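You operate a simulated robot arm through the tools that you are given. There is no shell and no other tool.

You are at the controls of a simulated robot arm. One attempt, no reset.

Task
Press BELT STOP, select HAND, open the gantry air, run one gantry cycle, then shut that air again.
Fine: one press of GANTRY CYCLE runs it; the three plates under the cups end whole on the standing belt; leave the other controls as they are.

It is judged by the outcome, as a careful person would: the job done as asked, and still so three seconds after it is handed in. It fails if anything else is knocked over, pushed out of place, dropped, spilled or broken.

Robot
A 7-joint arm with a two-finger parallel gripper, fixed in place. Base frame: the origin is on the floor under the middle of its stand, x ahead of it, y to its left, z up. Lengths are in m, angles in degrees, forces in N, time in s.
It reaches about 1.479 m from its shoulder. Its first joint turns from -166.0 to 166.0 degrees. Payload 4.4 kg.
The TCP is the grasp point between the finger pads, 0.023 m short of the fingertips. In the tool frame z runs along the fingers and y along their closing line. The gripper opens to 0.094 m. The fingers are 0.038 m wide and 0.01 m thick; the gripper's body (0.054 by 0.096 m) begins 0.039 m behind the TCP.
Orientation is told as [roll, pitch, yaw] about the base's x, y, z axes, in that order, counted from this pose: with the fingers straight down and closing along the base's y, the tool's x points along the base's -x, its y along +y and its z along -z.

Tools
- The arm moves only by the tool nudge_tool. Its argument "targets" is a list of rows, each a list of 7 numbers: the shift along the tool's x, y, z in m, then the turn, a rotation vector about the tool's x, y, z in degrees, then the finger opening in m, from 0 to 0.094. In form: [[x, y, z, wx, wy, wz, gripper], ...]. A call has 1 to 20 rows; each row shifts and turns the commanded pose from where the row before left it, along the tool's axes as they then stand. A row lasts 0.2 s, in which the tool goes at most 0.05 m and 8.6 degrees; a call with a longer step from one row to the next is refused whole, and so is a gripper value outside its range. A pose out of reach is approached as far as the arm can. The call stops where the force on the tool passes 90 N (or 10 N more than at its start, if that is more) or the arm is blocked; 0.2 s more then pass. The fingers move at their own pace (about 0.072 m/s each) and stop on an object; they squeeze with about 31 N. The grip force told is the motor's: it shows also when the fingers shut on nothing. Time passes only in rows, and 0.2 s behind the last, so rows that do not move let the fingers close. The reply holds the time, the measured pose of the TCP, the force on the tool along the base axes, the opening and the grip force, in the units named above and with some noise, with the torque about the TCP (base axes, N m) and any sound that the robot's microphone picked up.
- Cameras (640 x 400 px; columns grow to the right, rows downward): "scene" is fixed at [0.2214, 0.6511, 1.7067]; the picture's right is [-0.45, -0.89, 0.00], its down [-0.62, 0.31, -0.72] and it looks along [0.64, -0.32, -0.69] (base axes); focal length 273 px, centre (320, 200). "wrist" rides on the gripper at [0.086, 0.016, -0.075] in the tool frame; the picture's right is [-0.18, 0.98, 0.00], its down [-0.58, -0.11, -0.81] and it looks along [-0.79, -0.15, 0.59] (tool axes); focal length 243 px, centre (320, 200). There is no depth. A picture from a camera that has moved, and an enlarged one, comes with that camera's place and axes in the base frame and with its lens.
- snapshot(camera): a new picture of that camera. It takes no simulated time.
- inspect(camera, box): a new picture of the part [left, top, right, bottom] of that camera's present view, enlarged. It takes no simulated time.
- finish_job(): hands the job in; it is judged then, once.

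Nothing tells you positions but the pictures and the camera data. Unless the task says otherwise, let go and move clear before handing in.

The tools are called after "Call:" as name(argument=value, ...) on one line, values as JSON. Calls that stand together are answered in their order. nudge_tool: Moves the arm, as the interface text tells. Its arguments: {"type":"object","properties":{"targets":{"type":"array","items":{"type":"array","items":{"type":"number"}}}},"required":["targets"]} The other tools are called the same way: snapshot (camera) takes a picture; inspect (camera, box) takes an enlarged picture of a part of a camera's view; finish_job () hands the job in.

At the start:

```text
t: 0.0
eef_pos: [0.698, 0.4443, 1.3914]
tool_rot: [0.0, 0.0, -0.1]
force: [0.3, 0.0, 0.2]
torque: [-0.01, 0.0, 0.04]
width: 0.0937
grasp_force: 0.0
```

scene: 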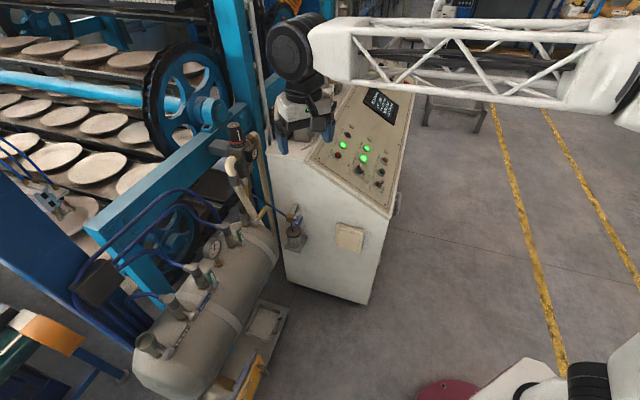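
wrist: 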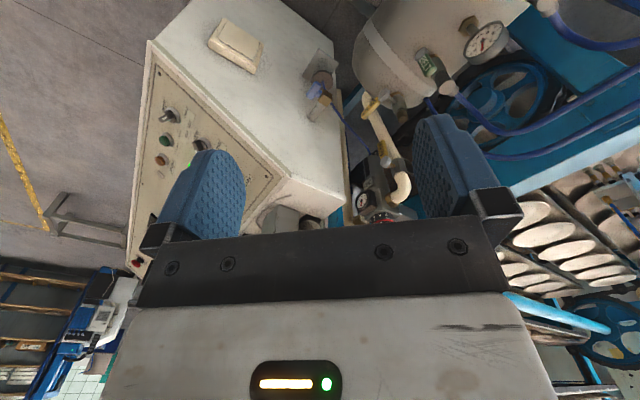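

I see a control cabinet with lit buttons under the arm, a compressor tank with valves at left, and a gantry with plates further left. I will look closer at the panel and at the valves before moving.

Call:
inspect(camera="scene", box=[300, 80, 420, 210])

Call:
inspect(camera="scene", box=[210, 110, 330, 260])

Call:
inspect(camera="scene", box=[120, 210, 320, 360])

Call:
inspect(camera="wrist", box=[120, 60, 300, 240])

Call:
inspect(camera="wrist", box=[290, 0, 520, 220])

Call:
inspect(camera="scene", box=[0, 80, 220, 260])

```text
3.08 times, centred on (360, 145) of scene
camera zoom: at [0.2214, 0.6511, 1.7067], right [-0.45, -0.89, 0.0], down [-0.62, 0.31, -0.72], along [0.64, -0.32, -0.69], focal length 841 px, centre (197, 369)
```

zoom: 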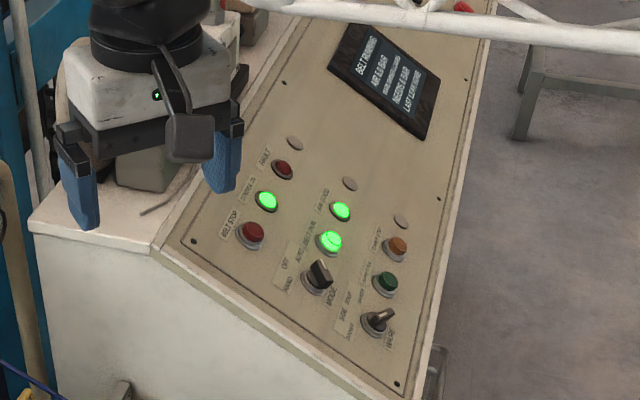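

```text
2.67 times, centred on (270, 185) of scene
camera zoom: at [0.2214, 0.6511, 1.7067], right [-0.45, -0.89, 0.0], down [-0.62, 0.31, -0.72], along [0.64, -0.32, -0.69], focal length 728 px, centre (453, 240)
```

zoom: 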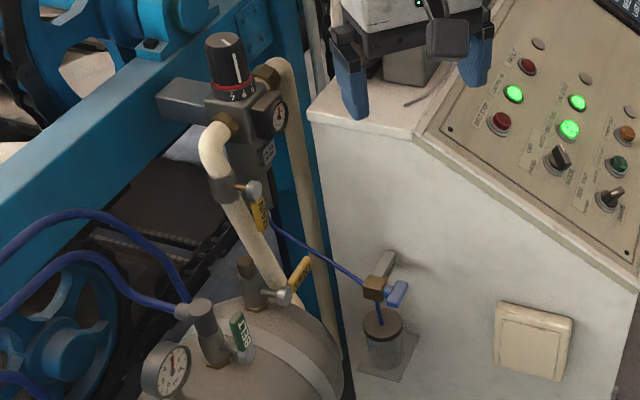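

```text
2.67 times, centred on (220, 285) of scene
camera zoom: at [0.2214, 0.6511, 1.7067], right [-0.45, -0.89, 0.0], down [-0.62, 0.31, -0.72], along [0.64, -0.32, -0.69], focal length 728 px, centre (587, -27)
```

zoom: 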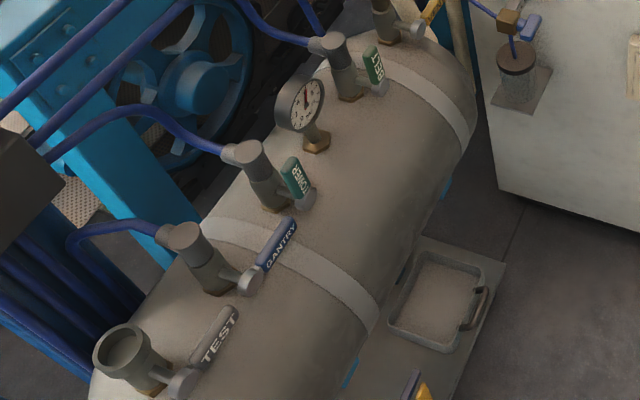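

```text
2.22 times, centred on (210, 150) of wrist
camera zoom: at [0.6127, 0.46, 1.4641], right [0.18, 0.98, 0.0], down [0.58, -0.11, 0.81], along [0.79, -0.15, -0.59], focal length 539 px, centre (564, 311)
```

zoom: 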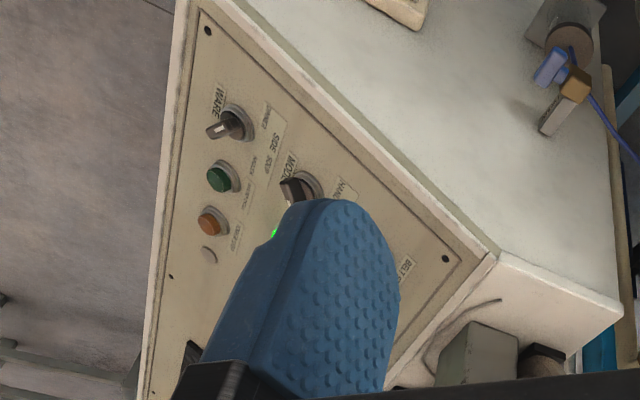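

```text
1.82 times, centred on (405, 110) of wrist
camera zoom: at [0.6127, 0.46, 1.4641], right [0.18, 0.98, 0.0], down [0.58, -0.11, 0.81], along [0.79, -0.15, -0.59], focal length 441 px, centre (166, 364)
```

zoom: 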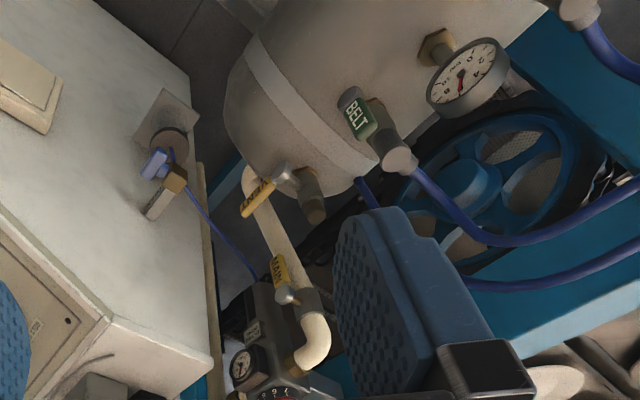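

```text
2.22 times, centred on (110, 170) of scene
camera zoom: at [0.2214, 0.6511, 1.7067], right [-0.45, -0.89, 0.0], down [-0.62, 0.31, -0.72], along [0.64, -0.32, -0.69], focal length 607 px, centre (787, 267)
```

zoom: 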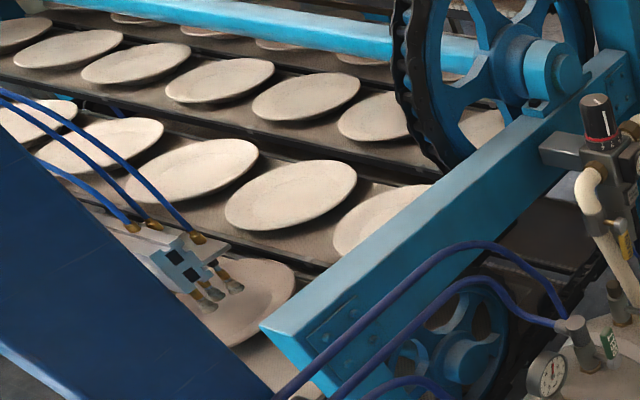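

The panel has BELT STOP (red), a MODE selector and a WARE selector, and the tank carries BELT, TOWER, GANTRY and TEST levers. I'll zoom tighter to read the labels and lever positions.

Call:
inspect(camera="scene", box=[355, 82, 405, 128])

Call:
inspect(camera="scene", box=[330, 120, 370, 170])

Call:
inspect(camera="scene", box=[350, 140, 400, 200])

Call:
inspect(camera="scene", box=[160, 240, 240, 300])

Call:
inspect(camera="scene", box=[120, 280, 220, 360])

Call:
inspect(camera="scene", box=[210, 120, 270, 180])

Call:
inspect(camera="scene", box=[200, 160, 300, 250])

Call:
inspect(camera="scene", box=[0, 300, 120, 400])

```text
8.70 times, centred on (380, 105) of scene
camera zoom: at [0.2214, 0.6511, 1.7067], right [-0.45, -0.89, 0.0], down [-0.62, 0.31, -0.72], along [0.64, -0.32, -0.69], focal length 2376 px, centre (-202, 1026)
```

zoom: 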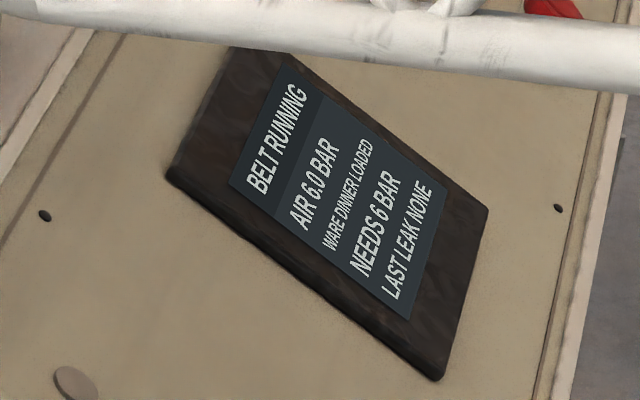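

```text
8.00 times, centred on (350, 145) of scene
camera zoom: at [0.2214, 0.6511, 1.7067], right [-0.45, -0.89, 0.0], down [-0.62, 0.31, -0.72], along [0.64, -0.32, -0.69], focal length 2186 px, centre (80, 640)
```

zoom: 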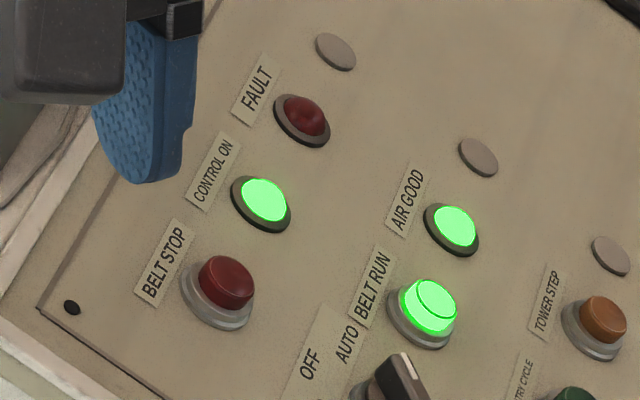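

```text
6.67 times, centred on (375, 170) of scene
camera zoom: at [0.2214, 0.6511, 1.7067], right [-0.45, -0.89, 0.0], down [-0.62, 0.31, -0.72], along [0.64, -0.32, -0.69], focal length 1821 px, centre (-47, 400)
```

zoom: 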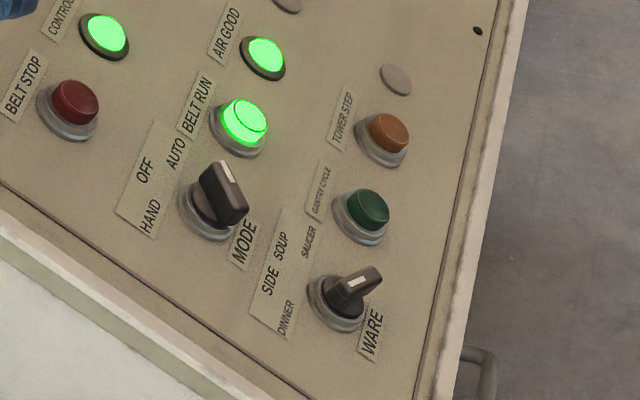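

```text
6.67 times, centred on (200, 270) of scene
camera zoom: at [0.2214, 0.6511, 1.7067], right [-0.45, -0.89, 0.0], down [-0.62, 0.31, -0.72], along [0.64, -0.32, -0.69], focal length 1821 px, centre (1120, -267)
```

zoom: 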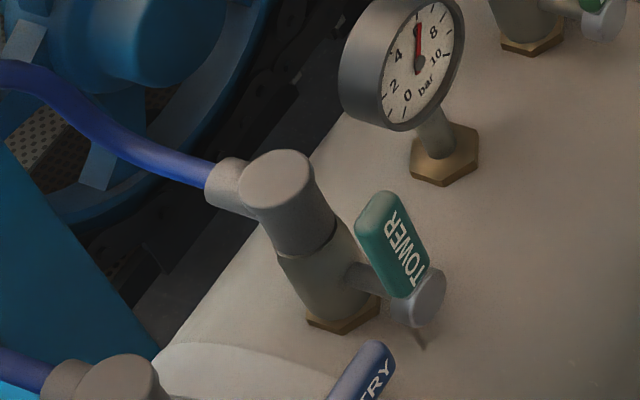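

```text
5.00 times, centred on (170, 320) of scene
camera zoom: at [0.2214, 0.6511, 1.7067], right [-0.45, -0.89, 0.0], down [-0.62, 0.31, -0.72], along [0.64, -0.32, -0.69], focal length 1366 px, centre (1070, -400)
```

zoom: 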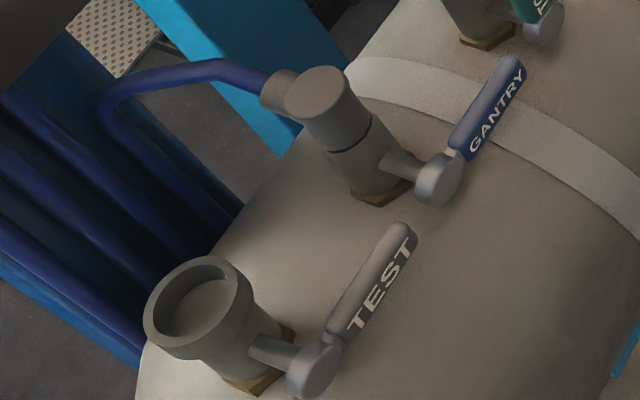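

```text
6.67 times, centred on (240, 150) of scene
camera zoom: at [0.2214, 0.6511, 1.7067], right [-0.45, -0.89, 0.0], down [-0.62, 0.31, -0.72], along [0.64, -0.32, -0.69], focal length 1821 px, centre (853, 533)
```

zoom: 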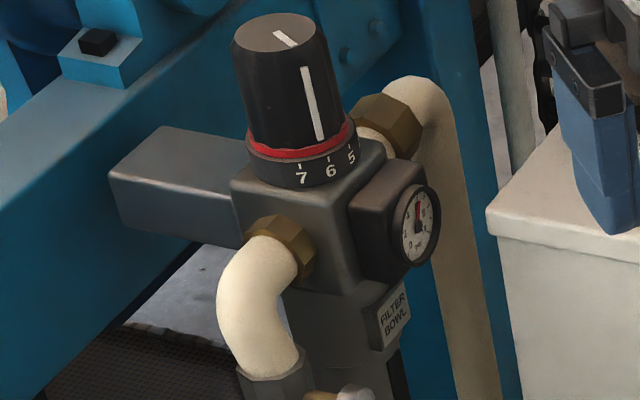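

```text
4.44 times, centred on (250, 205) of scene
camera zoom: at [0.2214, 0.6511, 1.7067], right [-0.45, -0.89, 0.0], down [-0.62, 0.31, -0.72], along [0.64, -0.32, -0.69], focal length 1214 px, centre (631, 178)
```

zoom: 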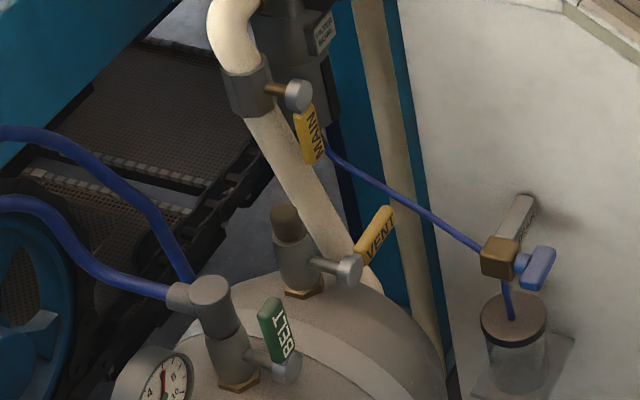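

```text
4.00 times, centred on (60, 350) of scene
camera zoom: at [0.2214, 0.6511, 1.7067], right [-0.45, -0.89, 0.0], down [-0.62, 0.31, -0.72], along [0.64, -0.32, -0.69], focal length 1093 px, centre (1360, -400)
```

zoom: 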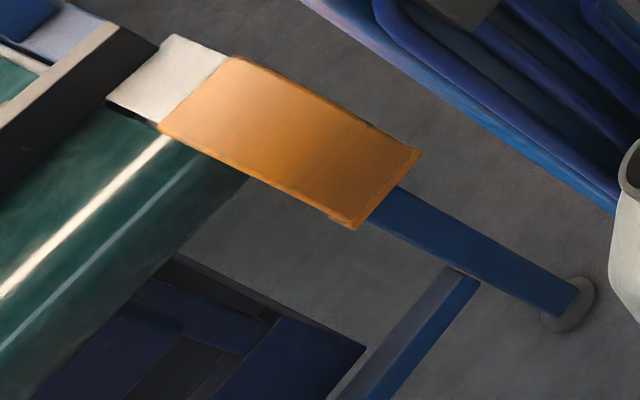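

The panel is tilted roughly 38° and turned about 34° from the base; triangulating gives GANTRY CYCLE near (0.96, -0.02, 0.95) and BELT STOP near (0.98, 0.19, 1.10). MODE points at AUTO, and the GANTRY lever is crosswise (shut). I'll rotate the tool square to the panel and move above it for a closer look.

Call:
nudge_tool(targets=[[0, 0, 0, -6.24, -4.18, 0, 0.094], [0, 0, 0, -6.24, -4.18, 0, 0.094], [0, 0, 0, -6.24, -4.18, 0, 0.094], [0, 0, 0, -6.24, -4.18, 0, 0.094], [0, 0, 0, -6.24, -4.18, 0, 0.094], [-0.0131, -0.0397, 0.002, 0, 0, 0, 0.094], [-0.0131, -0.0397, 0.002, 0, 0, 0, 0.094], [-0.0131, -0.0397, 0.002, 0, 0, 0, 0.094], [-0.0131, -0.0397, 0.002, 0, 0, 0, 0.094], [-0.0131, -0.0397, 0.002, 0, 0, 0, 0.094], [-0.0131, -0.0397, 0.002, 0, 0, 0, 0.094]])

Call:
snapshot(camera="wrist")

Call:
snapshot(camera="scene")

```text
t: 2.4
eef_pos: [0.7961, 0.2386, 1.2865]
tool_rot: [32.6, -19.9, -5.8]
force: [-0.2, 0.1, 0.5]
torque: [-0.01, 0.01, -0.03]
width: 0.0939
grasp_force: 0.1
```

```text
taken
camera wrist: at [0.6899, 0.2209, 1.3241], right [0.08, 0.82, 0.56], down [0.28, -0.56, 0.78], along [0.96, 0.1, -0.27], focal length 243 px, centre (320, 200)
```

wrist: 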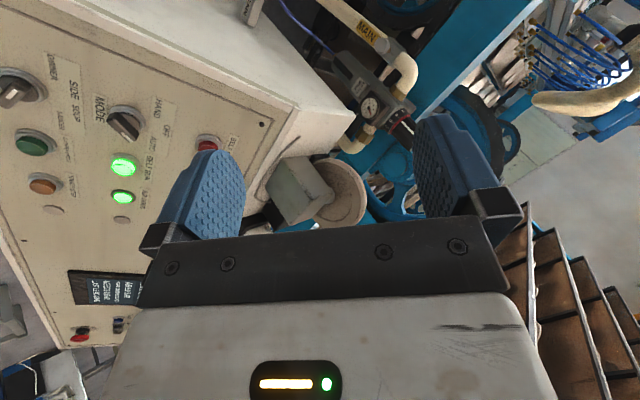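

```text
taken
```

scene: 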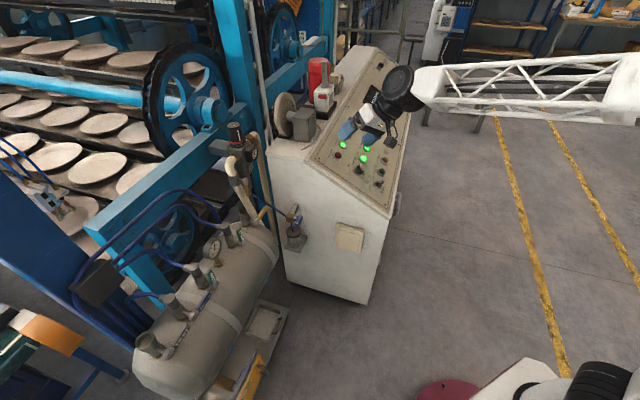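

The arm moved clear and the cabinet top has loose items (wheel motor, red can) that I must keep away from. I'll slide down along the panel to get a good wrist view of all controls.

Call:
nudge_tool(targets=[[0.0055, -0.0412, 0.0059, 0, 0, 0, 0.094], [0.0055, -0.0412, 0.0059, 0, 0, 0, 0.094], [0.0055, -0.0412, 0.0059, 0, 0, 0, 0.094], [0.0055, -0.0412, 0.0059, 0, 0, 0, 0.094], [0.0055, -0.0412, 0.0059, 0, 0, 0, 0.094], [0, 0, 0, 0, 0, 0, 0.094]])

Call:
snapshot(camera="wrist")

Call:
inspect(camera="wrist", box=[150, 40, 410, 210])

```text
t: 3.8
eef_pos: [0.8023, 0.0797, 1.1482]
tool_rot: [32.6, -19.9, -5.8]
force: [0.8, 0.4, 1.1]
torque: [-0.03, 0.0, -0.03]
width: 0.0938
grasp_force: 0.0
```

```text
taken
camera wrist: at [0.6943, 0.0629, 1.1849], right [0.08, 0.82, 0.56], down [0.28, -0.56, 0.78], along [0.96, 0.1, -0.28], focal length 243 px, centre (320, 200)
```

wrist: 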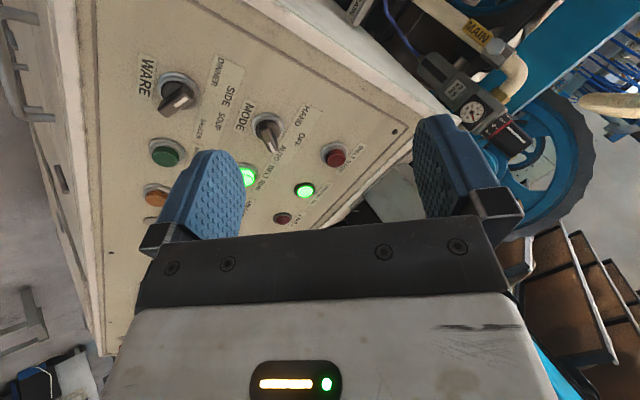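

```text
2.35 times, centred on (280, 125) of wrist
camera zoom: at [0.6943, 0.0629, 1.1849], right [0.08, 0.82, 0.56], down [0.28, -0.56, 0.78], along [0.96, 0.1, -0.28], focal length 571 px, centre (414, 376)
```

zoom: 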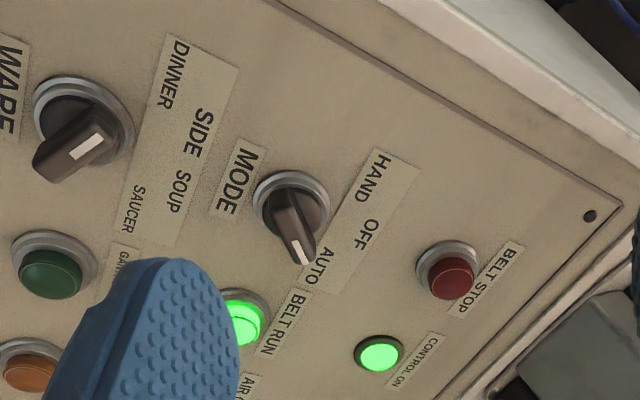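

I triangulated again with the wrist views: the panel runs at 45° and slopes about 30°; BELT STOP is near (1.037, 0.158, 1.041), MODE near (0.974, 0.091, 0.98), GANTRY CYCLE near (0.976, -0.045, 0.931). I'll correct the tool angle, close the fingers and stand off about 6 cm in front of BELT STOP.

Call:
nudge_tool(targets=[[0, 0, 0, 4.86, -0.03, -0.93, 0.0], [0, 0, 0, 4.86, -0.03, -0.93, 0.0], [-0.0351, 0.0039, 0.0241, 0, 0, 0, 0.0], [-0.0351, 0.0039, 0.0241, 0, 0, 0, 0.0], [-0.0351, 0.0039, 0.0241, 0, 0, 0, 0.0], [-0.0351, 0.0039, 0.0241, 0, 0, 0, 0.0], [-0.0351, 0.0039, 0.0241, 0, 0, 0, 0.0], [0, 0, 0, 0, 0, 0, 0.0], [0, 0, 0, 0, 0, 0, 0.0]])

Call:
snapshot(camera="wrist")

Call:
inspect(camera="scene", box=[300, 80, 420, 210])

```text
t: 5.8
eef_pos: [1.0104, 0.1286, 1.1145]
tool_rot: [22.3, -20.6, -4.1]
force: [-0.3, -0.5, -1.3]
torque: [-0.04, 0.01, -0.01]
width: 0.0
grasp_force: 30.8
```

```text
taken
camera wrist: at [0.9014, 0.1223, 1.1527], right [0.1, 0.9, 0.41], down [0.26, -0.43, 0.87], along [0.96, 0.02, -0.28], focal length 243 px, centre (320, 200)
```

wrist: 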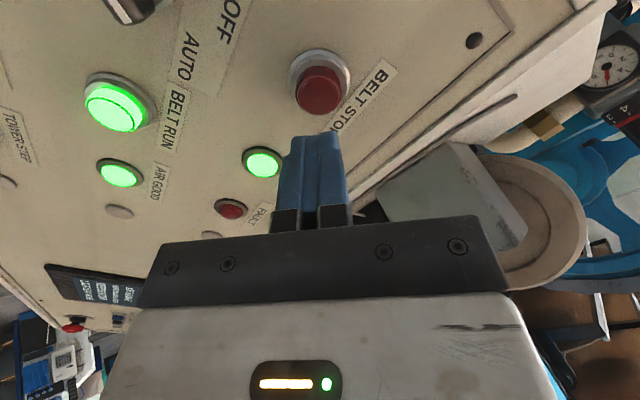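

```text
3.08 times, centred on (360, 145) of scene
camera zoom: at [0.2214, 0.6511, 1.7067], right [-0.45, -0.89, 0.0], down [-0.62, 0.31, -0.72], along [0.64, -0.32, -0.69], focal length 841 px, centre (197, 369)
```

zoom: 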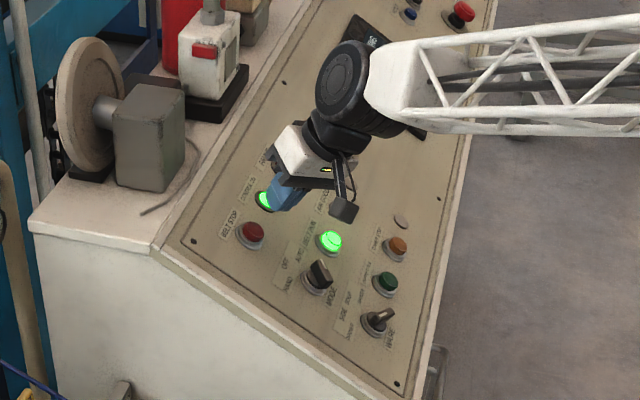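

The closed fingertips line up with BELT STOP in both views, with contact expected about 5 cm further along the tool axis. I'll approach most of that slowly and check.

Call:
nudge_tool(targets=[[0, 0, 0.014, 0, 0, 0, 0], [0, 0, 0.014, 0, 0, 0, 0], [0, 0, 0.01, 0, 0, 0, 0], [0, 0, 0, 0, 0, 0, 0]])

Call:
inspect(camera="wrist", box=[220, 30, 420, 180])

Call:
inspect(camera="scene", box=[310, 130, 370, 180])

```text
t: 6.8
eef_pos: [1.0225, 0.1411, 1.0839]
tool_rot: [22.2, -20.7, -4.1]
force: [0.0, 0.1, 0.3]
torque: [-0.01, -0.02, -0.02]
width: 0.0
grasp_force: 30.9
```

```text
2.67 times, centred on (320, 105) of wrist
camera zoom: at [0.9139, 0.1351, 1.1205], right [0.11, 0.9, 0.41], down [0.26, -0.43, 0.87], along [0.96, 0.02, -0.28], focal length 647 px, centre (320, 453)
```

zoom: 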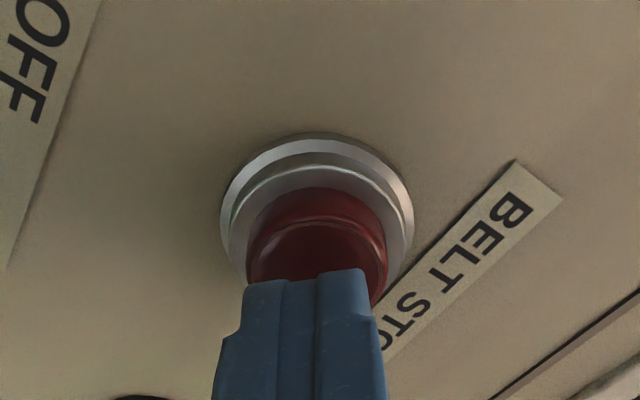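

```text
8.00 times, centred on (340, 155) of scene
camera zoom: at [0.2214, 0.6511, 1.7067], right [-0.45, -0.89, 0.0], down [-0.62, 0.31, -0.72], along [0.64, -0.32, -0.69], focal length 2186 px, centre (160, 560)
```

zoom: 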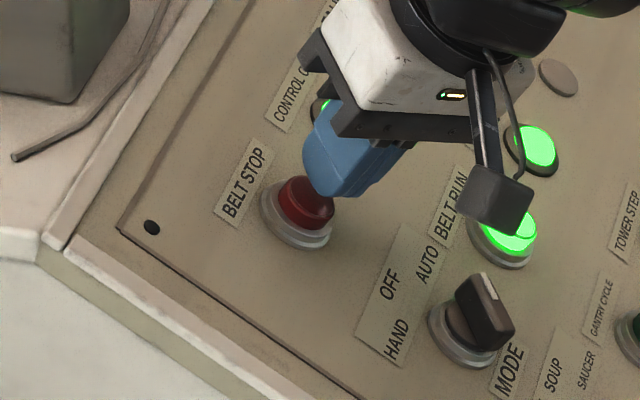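

The fingertips are centred on the red cap sideways and about 1 cm short of it. I'll press in small steps and watch the force and lamp.

Call:
nudge_tool(targets=[[0, 0, 0.004, 0, 0, 0, 0], [0, 0, 0.004, 0, 0, 0, 0], [0, 0, 0.003, 0, 0, 0, 0], [0, 0, 0.003, 0, 0, 0, 0]])

Call:
inspect(camera="wrist", box=[120, 30, 420, 218])

Call:
inspect(camera="scene", box=[310, 130, 370, 180])

```text
t: 7.8
eef_pos: [1.0274, 0.1477, 1.0714]
tool_rot: [22.2, -20.7, -4.2]
force: [-0.5, -0.8, 1.5]
torque: [0.0, 0.02, 0.01]
width: 0.0
grasp_force: 31.2
```

```text
2.13 times, centred on (270, 124) of wrist
camera zoom: at [0.9198, 0.141, 1.1094], right [0.1, 0.9, 0.41], down [0.26, -0.43, 0.87], along [0.96, 0.02, -0.28], focal length 516 px, centre (426, 362)
```

zoom: 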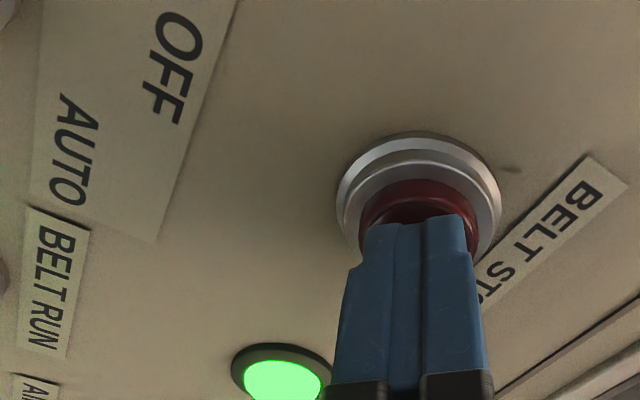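

```text
8.00 times, centred on (340, 155) of scene
camera zoom: at [0.2214, 0.6511, 1.7067], right [-0.45, -0.89, 0.0], down [-0.62, 0.31, -0.72], along [0.64, -0.32, -0.69], focal length 2186 px, centre (160, 560)
```

zoom: 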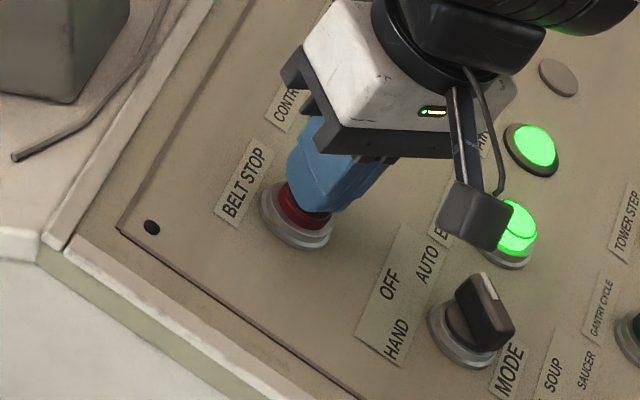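

The tips are on the cap now with only about 1.5 N; BELT RUN is still lit. I'll push on in 2–3 mm steps.

Call:
nudge_tool(targets=[[0, 0, 0.003, 0, 0, 0, 0], [0, 0, 0.003, 0, 0, 0, 0]])

Call:
inspect(camera="scene", box=[310, 120, 390, 180])

```text
t: 8.4
eef_pos: [1.0296, 0.149, 1.0692]
tool_rot: [22.3, -20.8, -4.1]
force: [-25.2, -16.0, 25.9]
torque: [-0.12, 0.37, 0.14]
width: 0.0001
grasp_force: 31.9
heard: click
```

```text
6.67 times, centred on (350, 150) of scene
camera zoom: at [0.2214, 0.6511, 1.7067], right [-0.45, -0.89, 0.0], down [-0.62, 0.31, -0.72], along [0.64, -0.32, -0.69], focal length 1821 px, centre (120, 533)
```

zoom: 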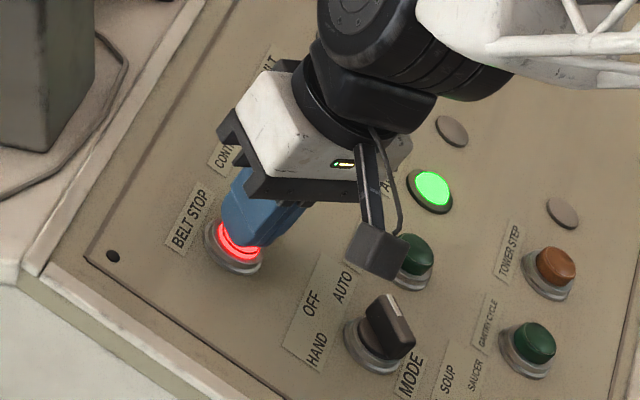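

BELT STOP clicked and lit red, and BELT RUN has gone out. I'll back off straight along the tool axis and open the fingers to look at MODE.

Call:
nudge_tool(targets=[[0, 0, -0.01, 0, 0, 0, 0], [0, 0, -0.02, 0, 0, 0, 0], [0, 0, -0.04, 0, 0, 0, 0], [0, 0, -0.04, 0, 0, 0, 0.05], [0, 0, 0, 0, 0, 0, 0.05], [0, 0, 0, 0, 0, 0, 0.05]])

Call:
snapshot(camera="wrist")

Call:
inspect(camera="scene", box=[310, 120, 390, 190])

```text
t: 9.8
eef_pos: [0.9884, 0.1113, 1.1599]
tool_rot: [22.2, -20.7, -4.1]
force: [-0.2, -0.6, 0.1]
torque: [-0.01, -0.01, -0.03]
width: 0.0501
grasp_force: 0.1
```

```text
taken
camera wrist: at [0.8814, 0.1053, 1.1979], right [0.1, 0.9, 0.41], down [0.26, -0.43, 0.87], along [0.96, 0.02, -0.28], focal length 243 px, centre (320, 200)
```

wrist: 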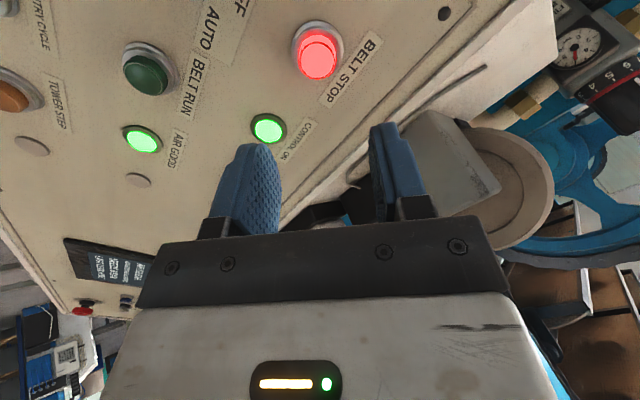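

```text
5.71 times, centred on (350, 155) of scene
camera zoom: at [0.2214, 0.6511, 1.7067], right [-0.45, -0.89, 0.0], down [-0.62, 0.31, -0.72], along [0.64, -0.32, -0.69], focal length 1561 px, centre (149, 457)
```

zoom: 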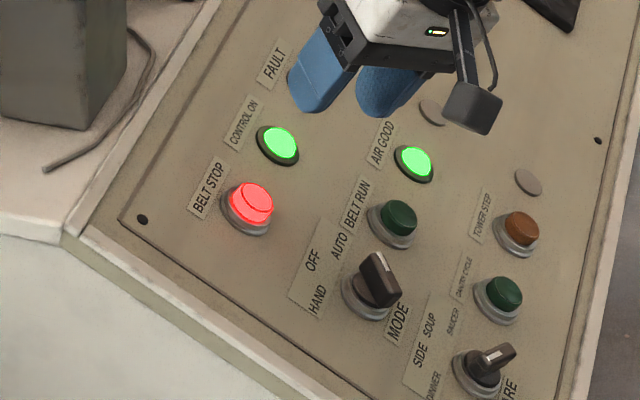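

BELT STOP stays lit. Now I'll move over the MODE knob with the fingers half open, about 6 cm above its ring, for alignment.

Call:
nudge_tool(targets=[[0.0254, -0.0267, 0.0215, 0, 0, 0, 0.05], [0.0254, -0.0267, 0.0215, 0, 0, 0, 0.05], [0.0254, -0.0267, 0.0215, 0, 0, 0, 0.05], [0, 0, 0, 0, 0, 0, 0.05]])

Call:
snapshot(camera="wrist")

Call:
inspect(camera="wrist", box=[220, 20, 420, 145])

Call:
inspect(camera="scene", box=[320, 140, 400, 190])

```text
t: 10.8
eef_pos: [0.9479, 0.0635, 1.0468]
tool_rot: [22.2, -20.8, -4.1]
force: [-0.4, 0.0, 1.6]
torque: [0.01, -0.01, 0.0]
width: 0.0501
grasp_force: 0.1
```

```text
taken
camera wrist: at [0.8396, 0.0559, 1.0846], right [0.1, 0.9, 0.41], down [0.26, -0.43, 0.87], along [0.96, 0.02, -0.28], focal length 243 px, centre (320, 200)
```

wrist: 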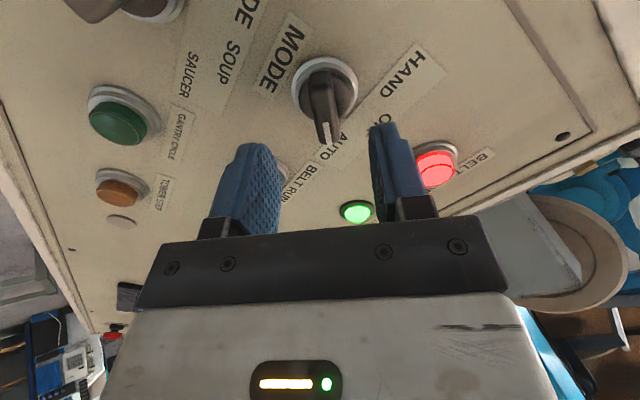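

```text
3.20 times, centred on (320, 82) of wrist
camera zoom: at [0.8396, 0.0559, 1.0846], right [0.1, 0.9, 0.41], down [0.26, -0.43, 0.87], along [0.96, 0.02, -0.28], focal length 776 px, centre (320, 576)
```

zoom: 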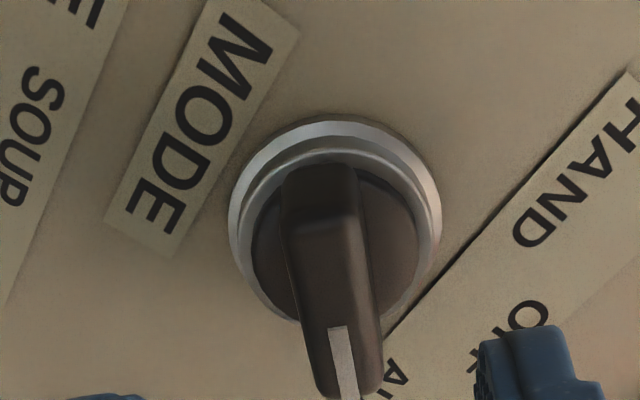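

```text
8.00 times, centred on (360, 165) of scene
camera zoom: at [0.2214, 0.6511, 1.7067], right [-0.45, -0.89, 0.0], down [-0.62, 0.31, -0.72], along [0.64, -0.32, -0.69], focal length 2186 px, centre (0, 480)
```

zoom: 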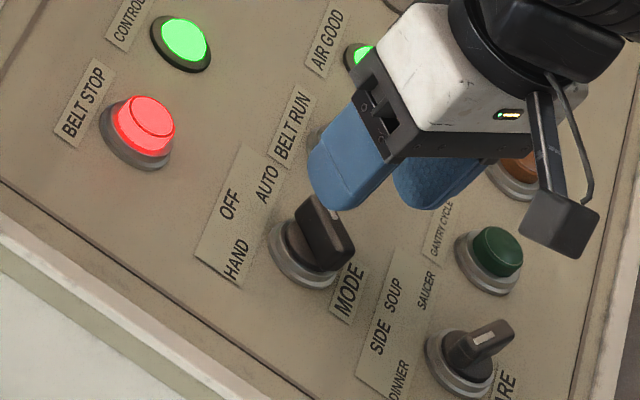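

The knob lever lies along the tool's x as wanted, and the ring centre is about 3 mm off sideways. I'll correct that, come down around the lever, and check before gripping.

Call:
nudge_tool(targets=[[-0.001, 0.003, 0.01, 0, 0, 0, 0.05], [0, 0, 0.015, 0, 0, 0, 0.05], [0, 0, 0.012, 0, 0, 0, 0.05], [0, 0, 0.005, 0, 0, 0, 0.05], [0, 0, 0, 0, 0, 0, 0.05]])

Call:
snapshot(camera="wrist")

Call:
inspect(camera="scene", box=[320, 140, 400, 190])

```text
t: 12.0
eef_pos: [0.964, 0.0819, 1.0135]
tool_rot: [22.2, -20.8, -4.1]
force: [0.7, -0.1, 0.3]
torque: [0.0, 0.0, 0.02]
width: 0.0499
grasp_force: 0.2
```

```text
taken
camera wrist: at [0.8563, 0.076, 1.0517], right [0.1, 0.9, 0.41], down [0.26, -0.43, 0.87], along [0.96, 0.02, -0.28], focal length 243 px, centre (320, 200)
```

wrist: 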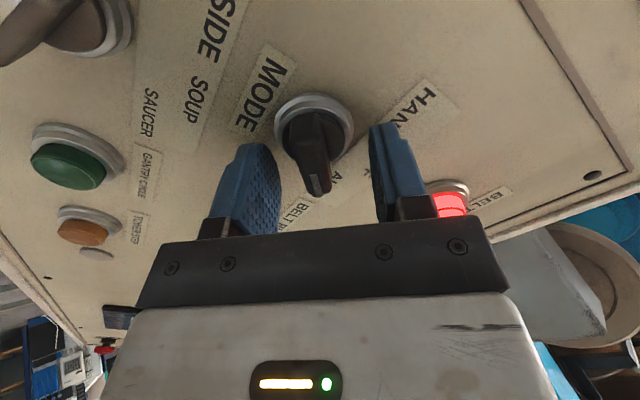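

```text
8.00 times, centred on (360, 165) of scene
camera zoom: at [0.2214, 0.6511, 1.7067], right [-0.45, -0.89, 0.0], down [-0.62, 0.31, -0.72], along [0.64, -0.32, -0.69], focal length 2186 px, centre (0, 480)
```

zoom: 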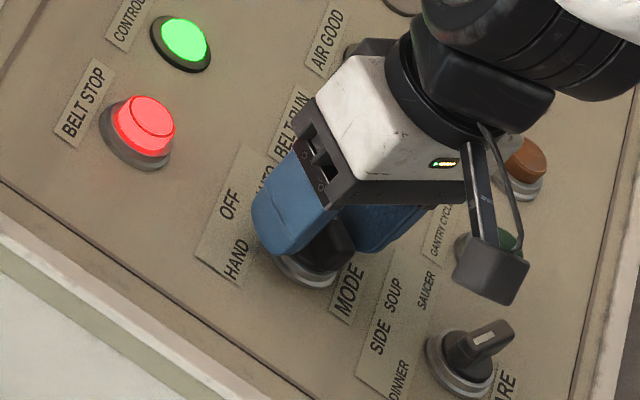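

The fingers straddle the knob. I'll look closely at the centring before closing.

Call:
inspect(camera="wrist", box=[220, 80, 420, 205])

```text
3.20 times, centred on (320, 142) of wrist
camera zoom: at [0.8563, 0.076, 1.0517], right [0.1, 0.9, 0.41], down [0.26, -0.43, 0.87], along [0.96, 0.02, -0.28], focal length 776 px, centre (320, 384)
```

zoom: 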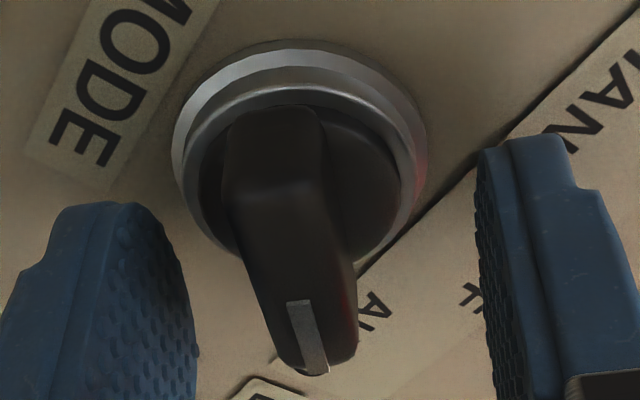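

The knob sits about 4 mm toward the left finger, so I'll shift by that, go 7 mm deeper and close gently on the lever.

Call:
nudge_tool(targets=[[-0.002, -0.004, 0, 0, 0, 0, 0.05], [0, 0, 0.007, 0, 0, 0, 0.05], [0, 0, 0, 0, 0, 0, 0.03], [0, 0, 0, 0, 0, 0, 0.03]])

Call:
inspect(camera="wrist", box=[220, 80, 420, 205])

Call:
inspect(camera="scene", box=[320, 140, 400, 190])

```text
t: 13.0
eef_pos: [0.9678, 0.0819, 1.0066]
tool_rot: [22.2, -20.7, -4.0]
force: [-2.5, 10.3, 1.9]
torque: [0.19, 0.11, 0.16]
width: 0.0344
grasp_force: 5.0
```

```text
3.20 times, centred on (320, 142) of wrist
camera zoom: at [0.8601, 0.0751, 1.0451], right [0.1, 0.9, 0.41], down [0.26, -0.43, 0.87], along [0.96, 0.02, -0.28], focal length 776 px, centre (320, 384)
```

zoom: 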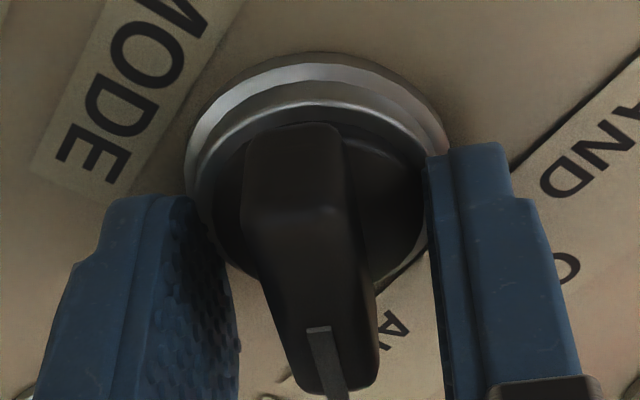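

```text
8.00 times, centred on (360, 165) of scene
camera zoom: at [0.2214, 0.6511, 1.7067], right [-0.45, -0.89, 0.0], down [-0.62, 0.31, -0.72], along [0.64, -0.32, -0.69], focal length 2186 px, centre (0, 480)
```

zoom: 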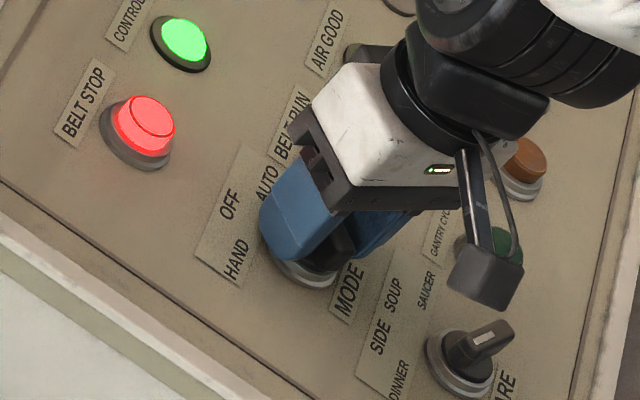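

A finger touched the knob's raised collar, so I'm slightly too deep. I'll reopen, back off 8 mm and close again on the lever only.

Call:
nudge_tool(targets=[[0, 0, 0, 0, 0, 0, 0.05], [0, 0, -0.008, 0, 0, 0, 0.05], [0, 0, 0, 0, 0, 0, 0.03], [0, 0, 0, 0, 0, 0, 0.022], [0, 0, 0, 0, 0, 0, 0.022]])

Call:
inspect(camera="wrist", box=[220, 80, 420, 205])

```text
t: 14.2
eef_pos: [0.9645, 0.0793, 1.014]
tool_rot: [22.2, -20.7, -4.1]
force: [0.1, -0.8, 0.8]
torque: [0.02, -0.02, -0.01]
width: 0.0217
grasp_force: 0.0
```

```text
3.20 times, centred on (320, 142) of wrist
camera zoom: at [0.857, 0.0718, 1.0523], right [0.1, 0.9, 0.41], down [0.26, -0.43, 0.87], along [0.96, 0.02, -0.28], focal length 776 px, centre (320, 384)
```

zoom: 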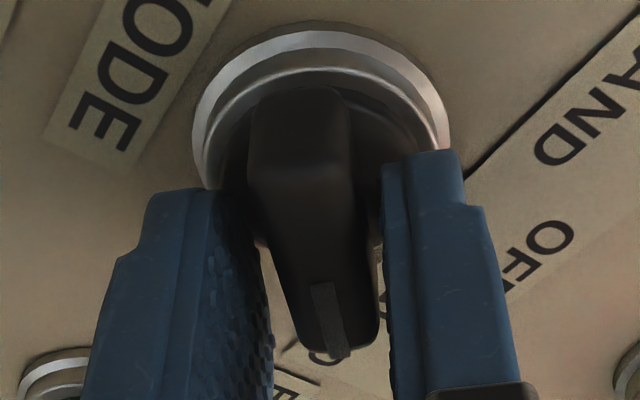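

The lever is now centred between the pads with no contact force. I'll close on it.

Call:
nudge_tool(targets=[[0, 0, 0, 0, 0, 0, 0.004], [0, 0, 0, 0, 0, 0, 0.004], [0, 0, 0, 0, 0, 0, 0.004]])

Call:
inspect(camera="wrist", box=[220, 80, 420, 205])

```text
t: 15.0
eef_pos: [0.9653, 0.0789, 1.015]
tool_rot: [22.3, -20.8, -3.9]
force: [-2.6, 25.2, 5.9]
torque: [0.61, 0.32, 0.24]
width: 0.0139
grasp_force: 45.0
```

```text
3.20 times, centred on (320, 142) of wrist
camera zoom: at [0.8569, 0.0727, 1.0526], right [0.1, 0.9, 0.41], down [0.26, -0.43, 0.87], along [0.96, 0.02, -0.28], focal length 776 px, centre (320, 384)
```

zoom: 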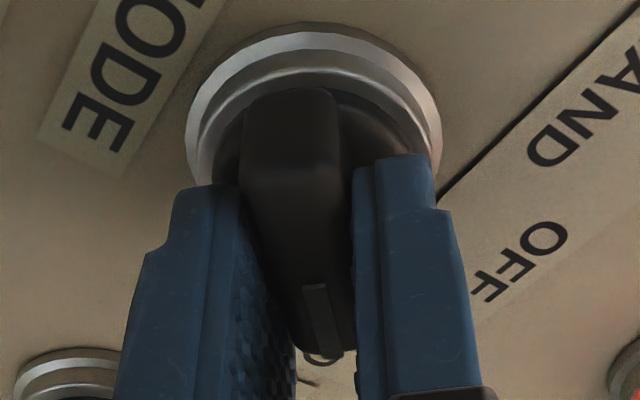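

The lever is gripped (14 mm wide), with some sideways force from a small offset; I'll relieve it by 2 mm and begin turning counter-clockwise (toward OFF/HAND), watching the forces.

Call:
nudge_tool(targets=[[0, 0.002, 0, 0, 0, 0, 0.004], [0, 0, 0, 0, 0, -5, 0.004], [0, 0, 0, 0, 0, -8, 0.004], [0, 0, 0, 0, 0, -8, 0.004]])

Call:
inspect(camera="wrist", box=[220, 80, 420, 205])

Call:
inspect(camera="scene", box=[320, 140, 400, 190])

```text
t: 16.0
eef_pos: [0.9643, 0.0816, 1.0151]
tool_rot: [13.2, -27.2, 18.0]
force: [-11.1, 54.6, 1.9]
torque: [0.92, -0.9, -0.35]
width: 0.0137
grasp_force: 45.2
```

```text
3.20 times, centred on (320, 142) of wrist
camera zoom: at [0.8587, 0.0446, 1.0419], right [-0.24, 0.93, 0.28], down [0.25, -0.22, 0.94], along [0.94, 0.3, -0.18], focal length 776 px, centre (320, 384)
```

zoom: 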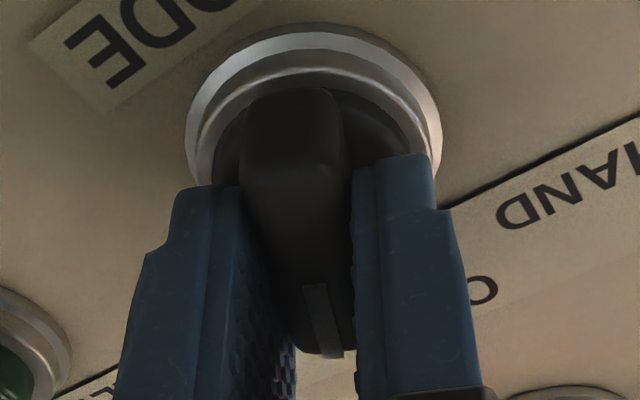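

```text
8.00 times, centred on (360, 165) of scene
camera zoom: at [0.2214, 0.6511, 1.7067], right [-0.45, -0.89, 0.0], down [-0.62, 0.31, -0.72], along [0.64, -0.32, -0.69], focal length 2186 px, centre (0, 480)
```

zoom: 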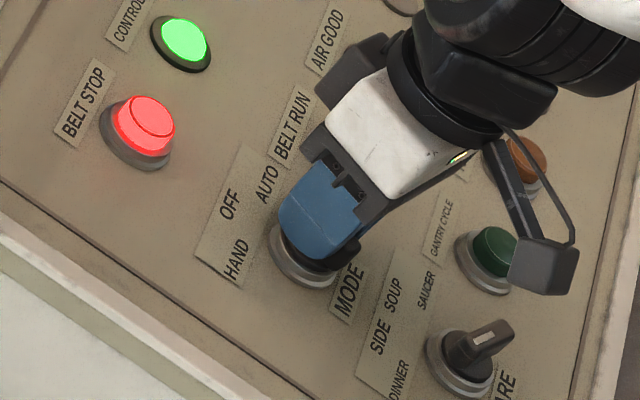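

The knob is turning with the gripper, but the side load rose to about 55 N, so my turning axis is a bit off the knob's. I'll shift 2 mm to relieve it and see which way the force goes.

Call:
nudge_tool(targets=[[0, 0.002, 0, 0, 0, 0, 0.004]])

```text
t: 16.4
eef_pos: [0.9636, 0.0812, 1.0149]
tool_rot: [13.3, -27.2, 18.0]
force: [11.3, 54.2, -2.3]
torque: [0.66, 0.01, 0.0]
width: 0.0141
grasp_force: 45.4
```

Call:
nudge_tool(targets=[[0, 0.003, 0, 0, 0, 0, 0.004]])

Call:
inspect(camera="wrist", box=[220, 80, 420, 205])

```text
t: 16.8
eef_pos: [0.9638, 0.0808, 1.0154]
tool_rot: [13.1, -27.3, 17.8]
force: [28.6, 16.7, -8.8]
torque: [0.57, -0.17, 0.15]
width: 0.0138
grasp_force: 44.8
```

```text
3.20 times, centred on (320, 142) of wrist
camera zoom: at [0.8576, 0.0447, 1.0422], right [-0.23, 0.93, 0.28], down [0.25, -0.22, 0.94], along [0.94, 0.29, -0.18], focal length 776 px, centre (320, 384)
```

zoom: 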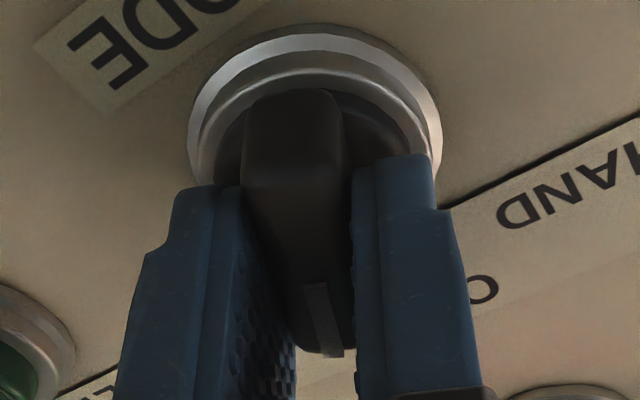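

The side load is relieved; the knob's pivot is evidently ~11–12 mm toward the camera side from my grip point, so I'll add a small sideways shift to each turning step to turn about the real pivot.

Call:
nudge_tool(targets=[[-0.001, 0.0016, 0.001, 0, 0, -8, 0.004], [0, 0.0017, 0, 0, 0, -8, 0.004]])

Call:
inspect(camera="wrist", box=[220, 80, 420, 205])

```text
t: 17.4
eef_pos: [0.9619, 0.0809, 1.0156]
tool_rot: [4.6, -29.7, 35.7]
force: [6.4, -65.6, -3.8]
torque: [-0.42, 0.19, 0.23]
width: 0.0138
grasp_force: 45.0
```

```text
3.20 times, centred on (320, 142) of wrist
camera zoom: at [0.8656, 0.0239, 1.037], right [-0.47, 0.87, 0.16], down [0.19, -0.07, 0.98], along [0.86, 0.49, -0.13], focal length 776 px, centre (320, 384)
```

zoom: 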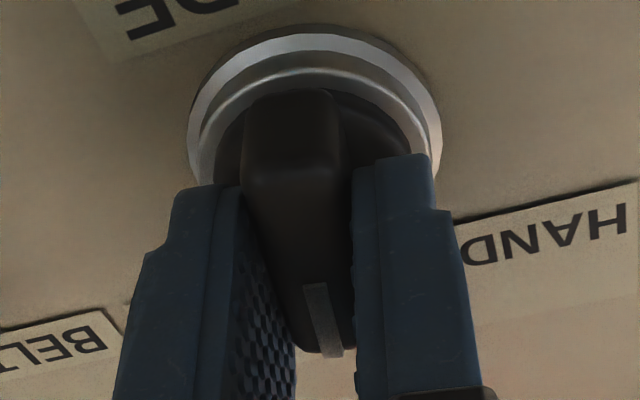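

The side load flipped sign, so I over-compensated. I'll take half of the shift back and re-check.

Call:
nudge_tool(targets=[[0, -0.003, 0, 0, 0, 0, 0.004]])

```text
t: 17.8
eef_pos: [0.9638, 0.0828, 1.0166]
tool_rot: [4.7, -29.8, 35.9]
force: [-24.7, -68.8, 12.3]
torque: [-0.37, -0.04, 0.19]
width: 0.0138
grasp_force: 45.5
```

Call:
nudge_tool(targets=[[0.003, -0.003, -0.003, 0, 0, 0, 0.004]])

```text
t: 18.2
eef_pos: [0.9633, 0.0837, 1.0159]
tool_rot: [4.7, -29.8, 35.9]
force: [3.4, -11.8, 0.9]
torque: [0.3, -0.94, -0.1]
width: 0.0139
grasp_force: 45.4
```

Forces are small again. I'll continue the turn toward HAND in short stages.

Call:
nudge_tool(targets=[[0, 0.0005, 0, 0, 0, -8, 0.004], [0, 0.0005, 0, 0, 0, -4, 0.004]])

Call:
inspect(camera="scene", box=[320, 140, 400, 190])

Call:
inspect(camera="wrist", box=[220, 80, 420, 205])

```text
t: 18.8
eef_pos: [0.963, 0.0846, 1.0168]
tool_rot: [-2.4, -30.1, 49.9]
force: [19.1, 24.7, -0.3]
torque: [-0.1, 0.12, -0.07]
width: 0.0138
grasp_force: 44.9
```

```text
8.00 times, centred on (360, 165) of scene
camera zoom: at [0.2214, 0.6511, 1.7067], right [-0.45, -0.89, 0.0], down [-0.62, 0.31, -0.72], along [0.64, -0.32, -0.69], focal length 2186 px, centre (0, 480)
```

zoom: 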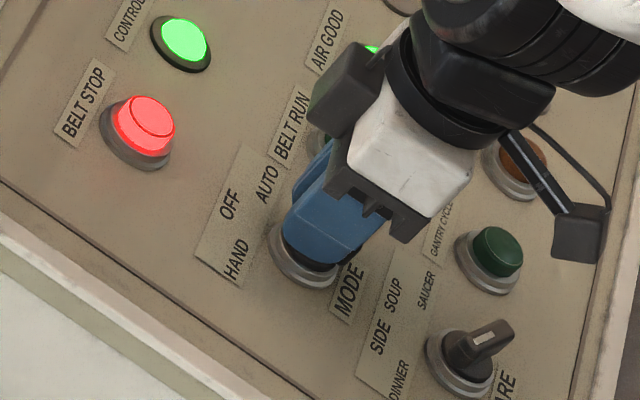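

```text
3.20 times, centred on (320, 142) of wrist
camera zoom: at [0.8763, 0.01, 1.0361], right [-0.63, 0.77, 0.06], down [0.12, 0.03, 0.99], along [0.76, 0.64, -0.11], focal length 776 px, centre (320, 384)
```

zoom: 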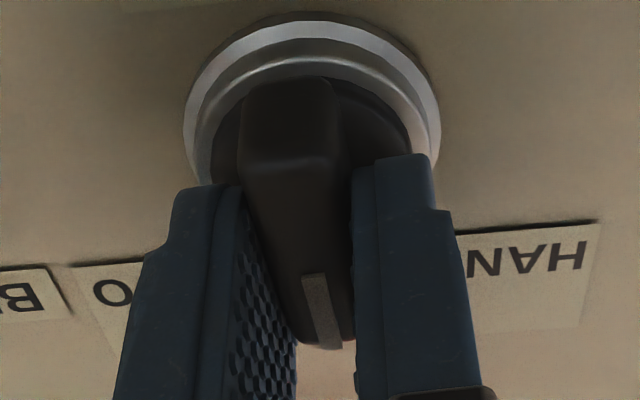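

The lever is about at OFF now with moderate forces. I'll continue toward HAND.

Call:
nudge_tool(targets=[[0, 0.001, 0, 0, 0, -8, 0.004], [0, 0.001, 0, 0, 0, -8, 0.004]])

```text
t: 19.4
eef_pos: [0.9606, 0.0844, 1.0165]
tool_rot: [-11.3, -28.0, 68.0]
force: [-3.2, 39.5, 3.5]
torque: [0.51, -0.35, -0.06]
width: 0.014
grasp_force: 45.2
```

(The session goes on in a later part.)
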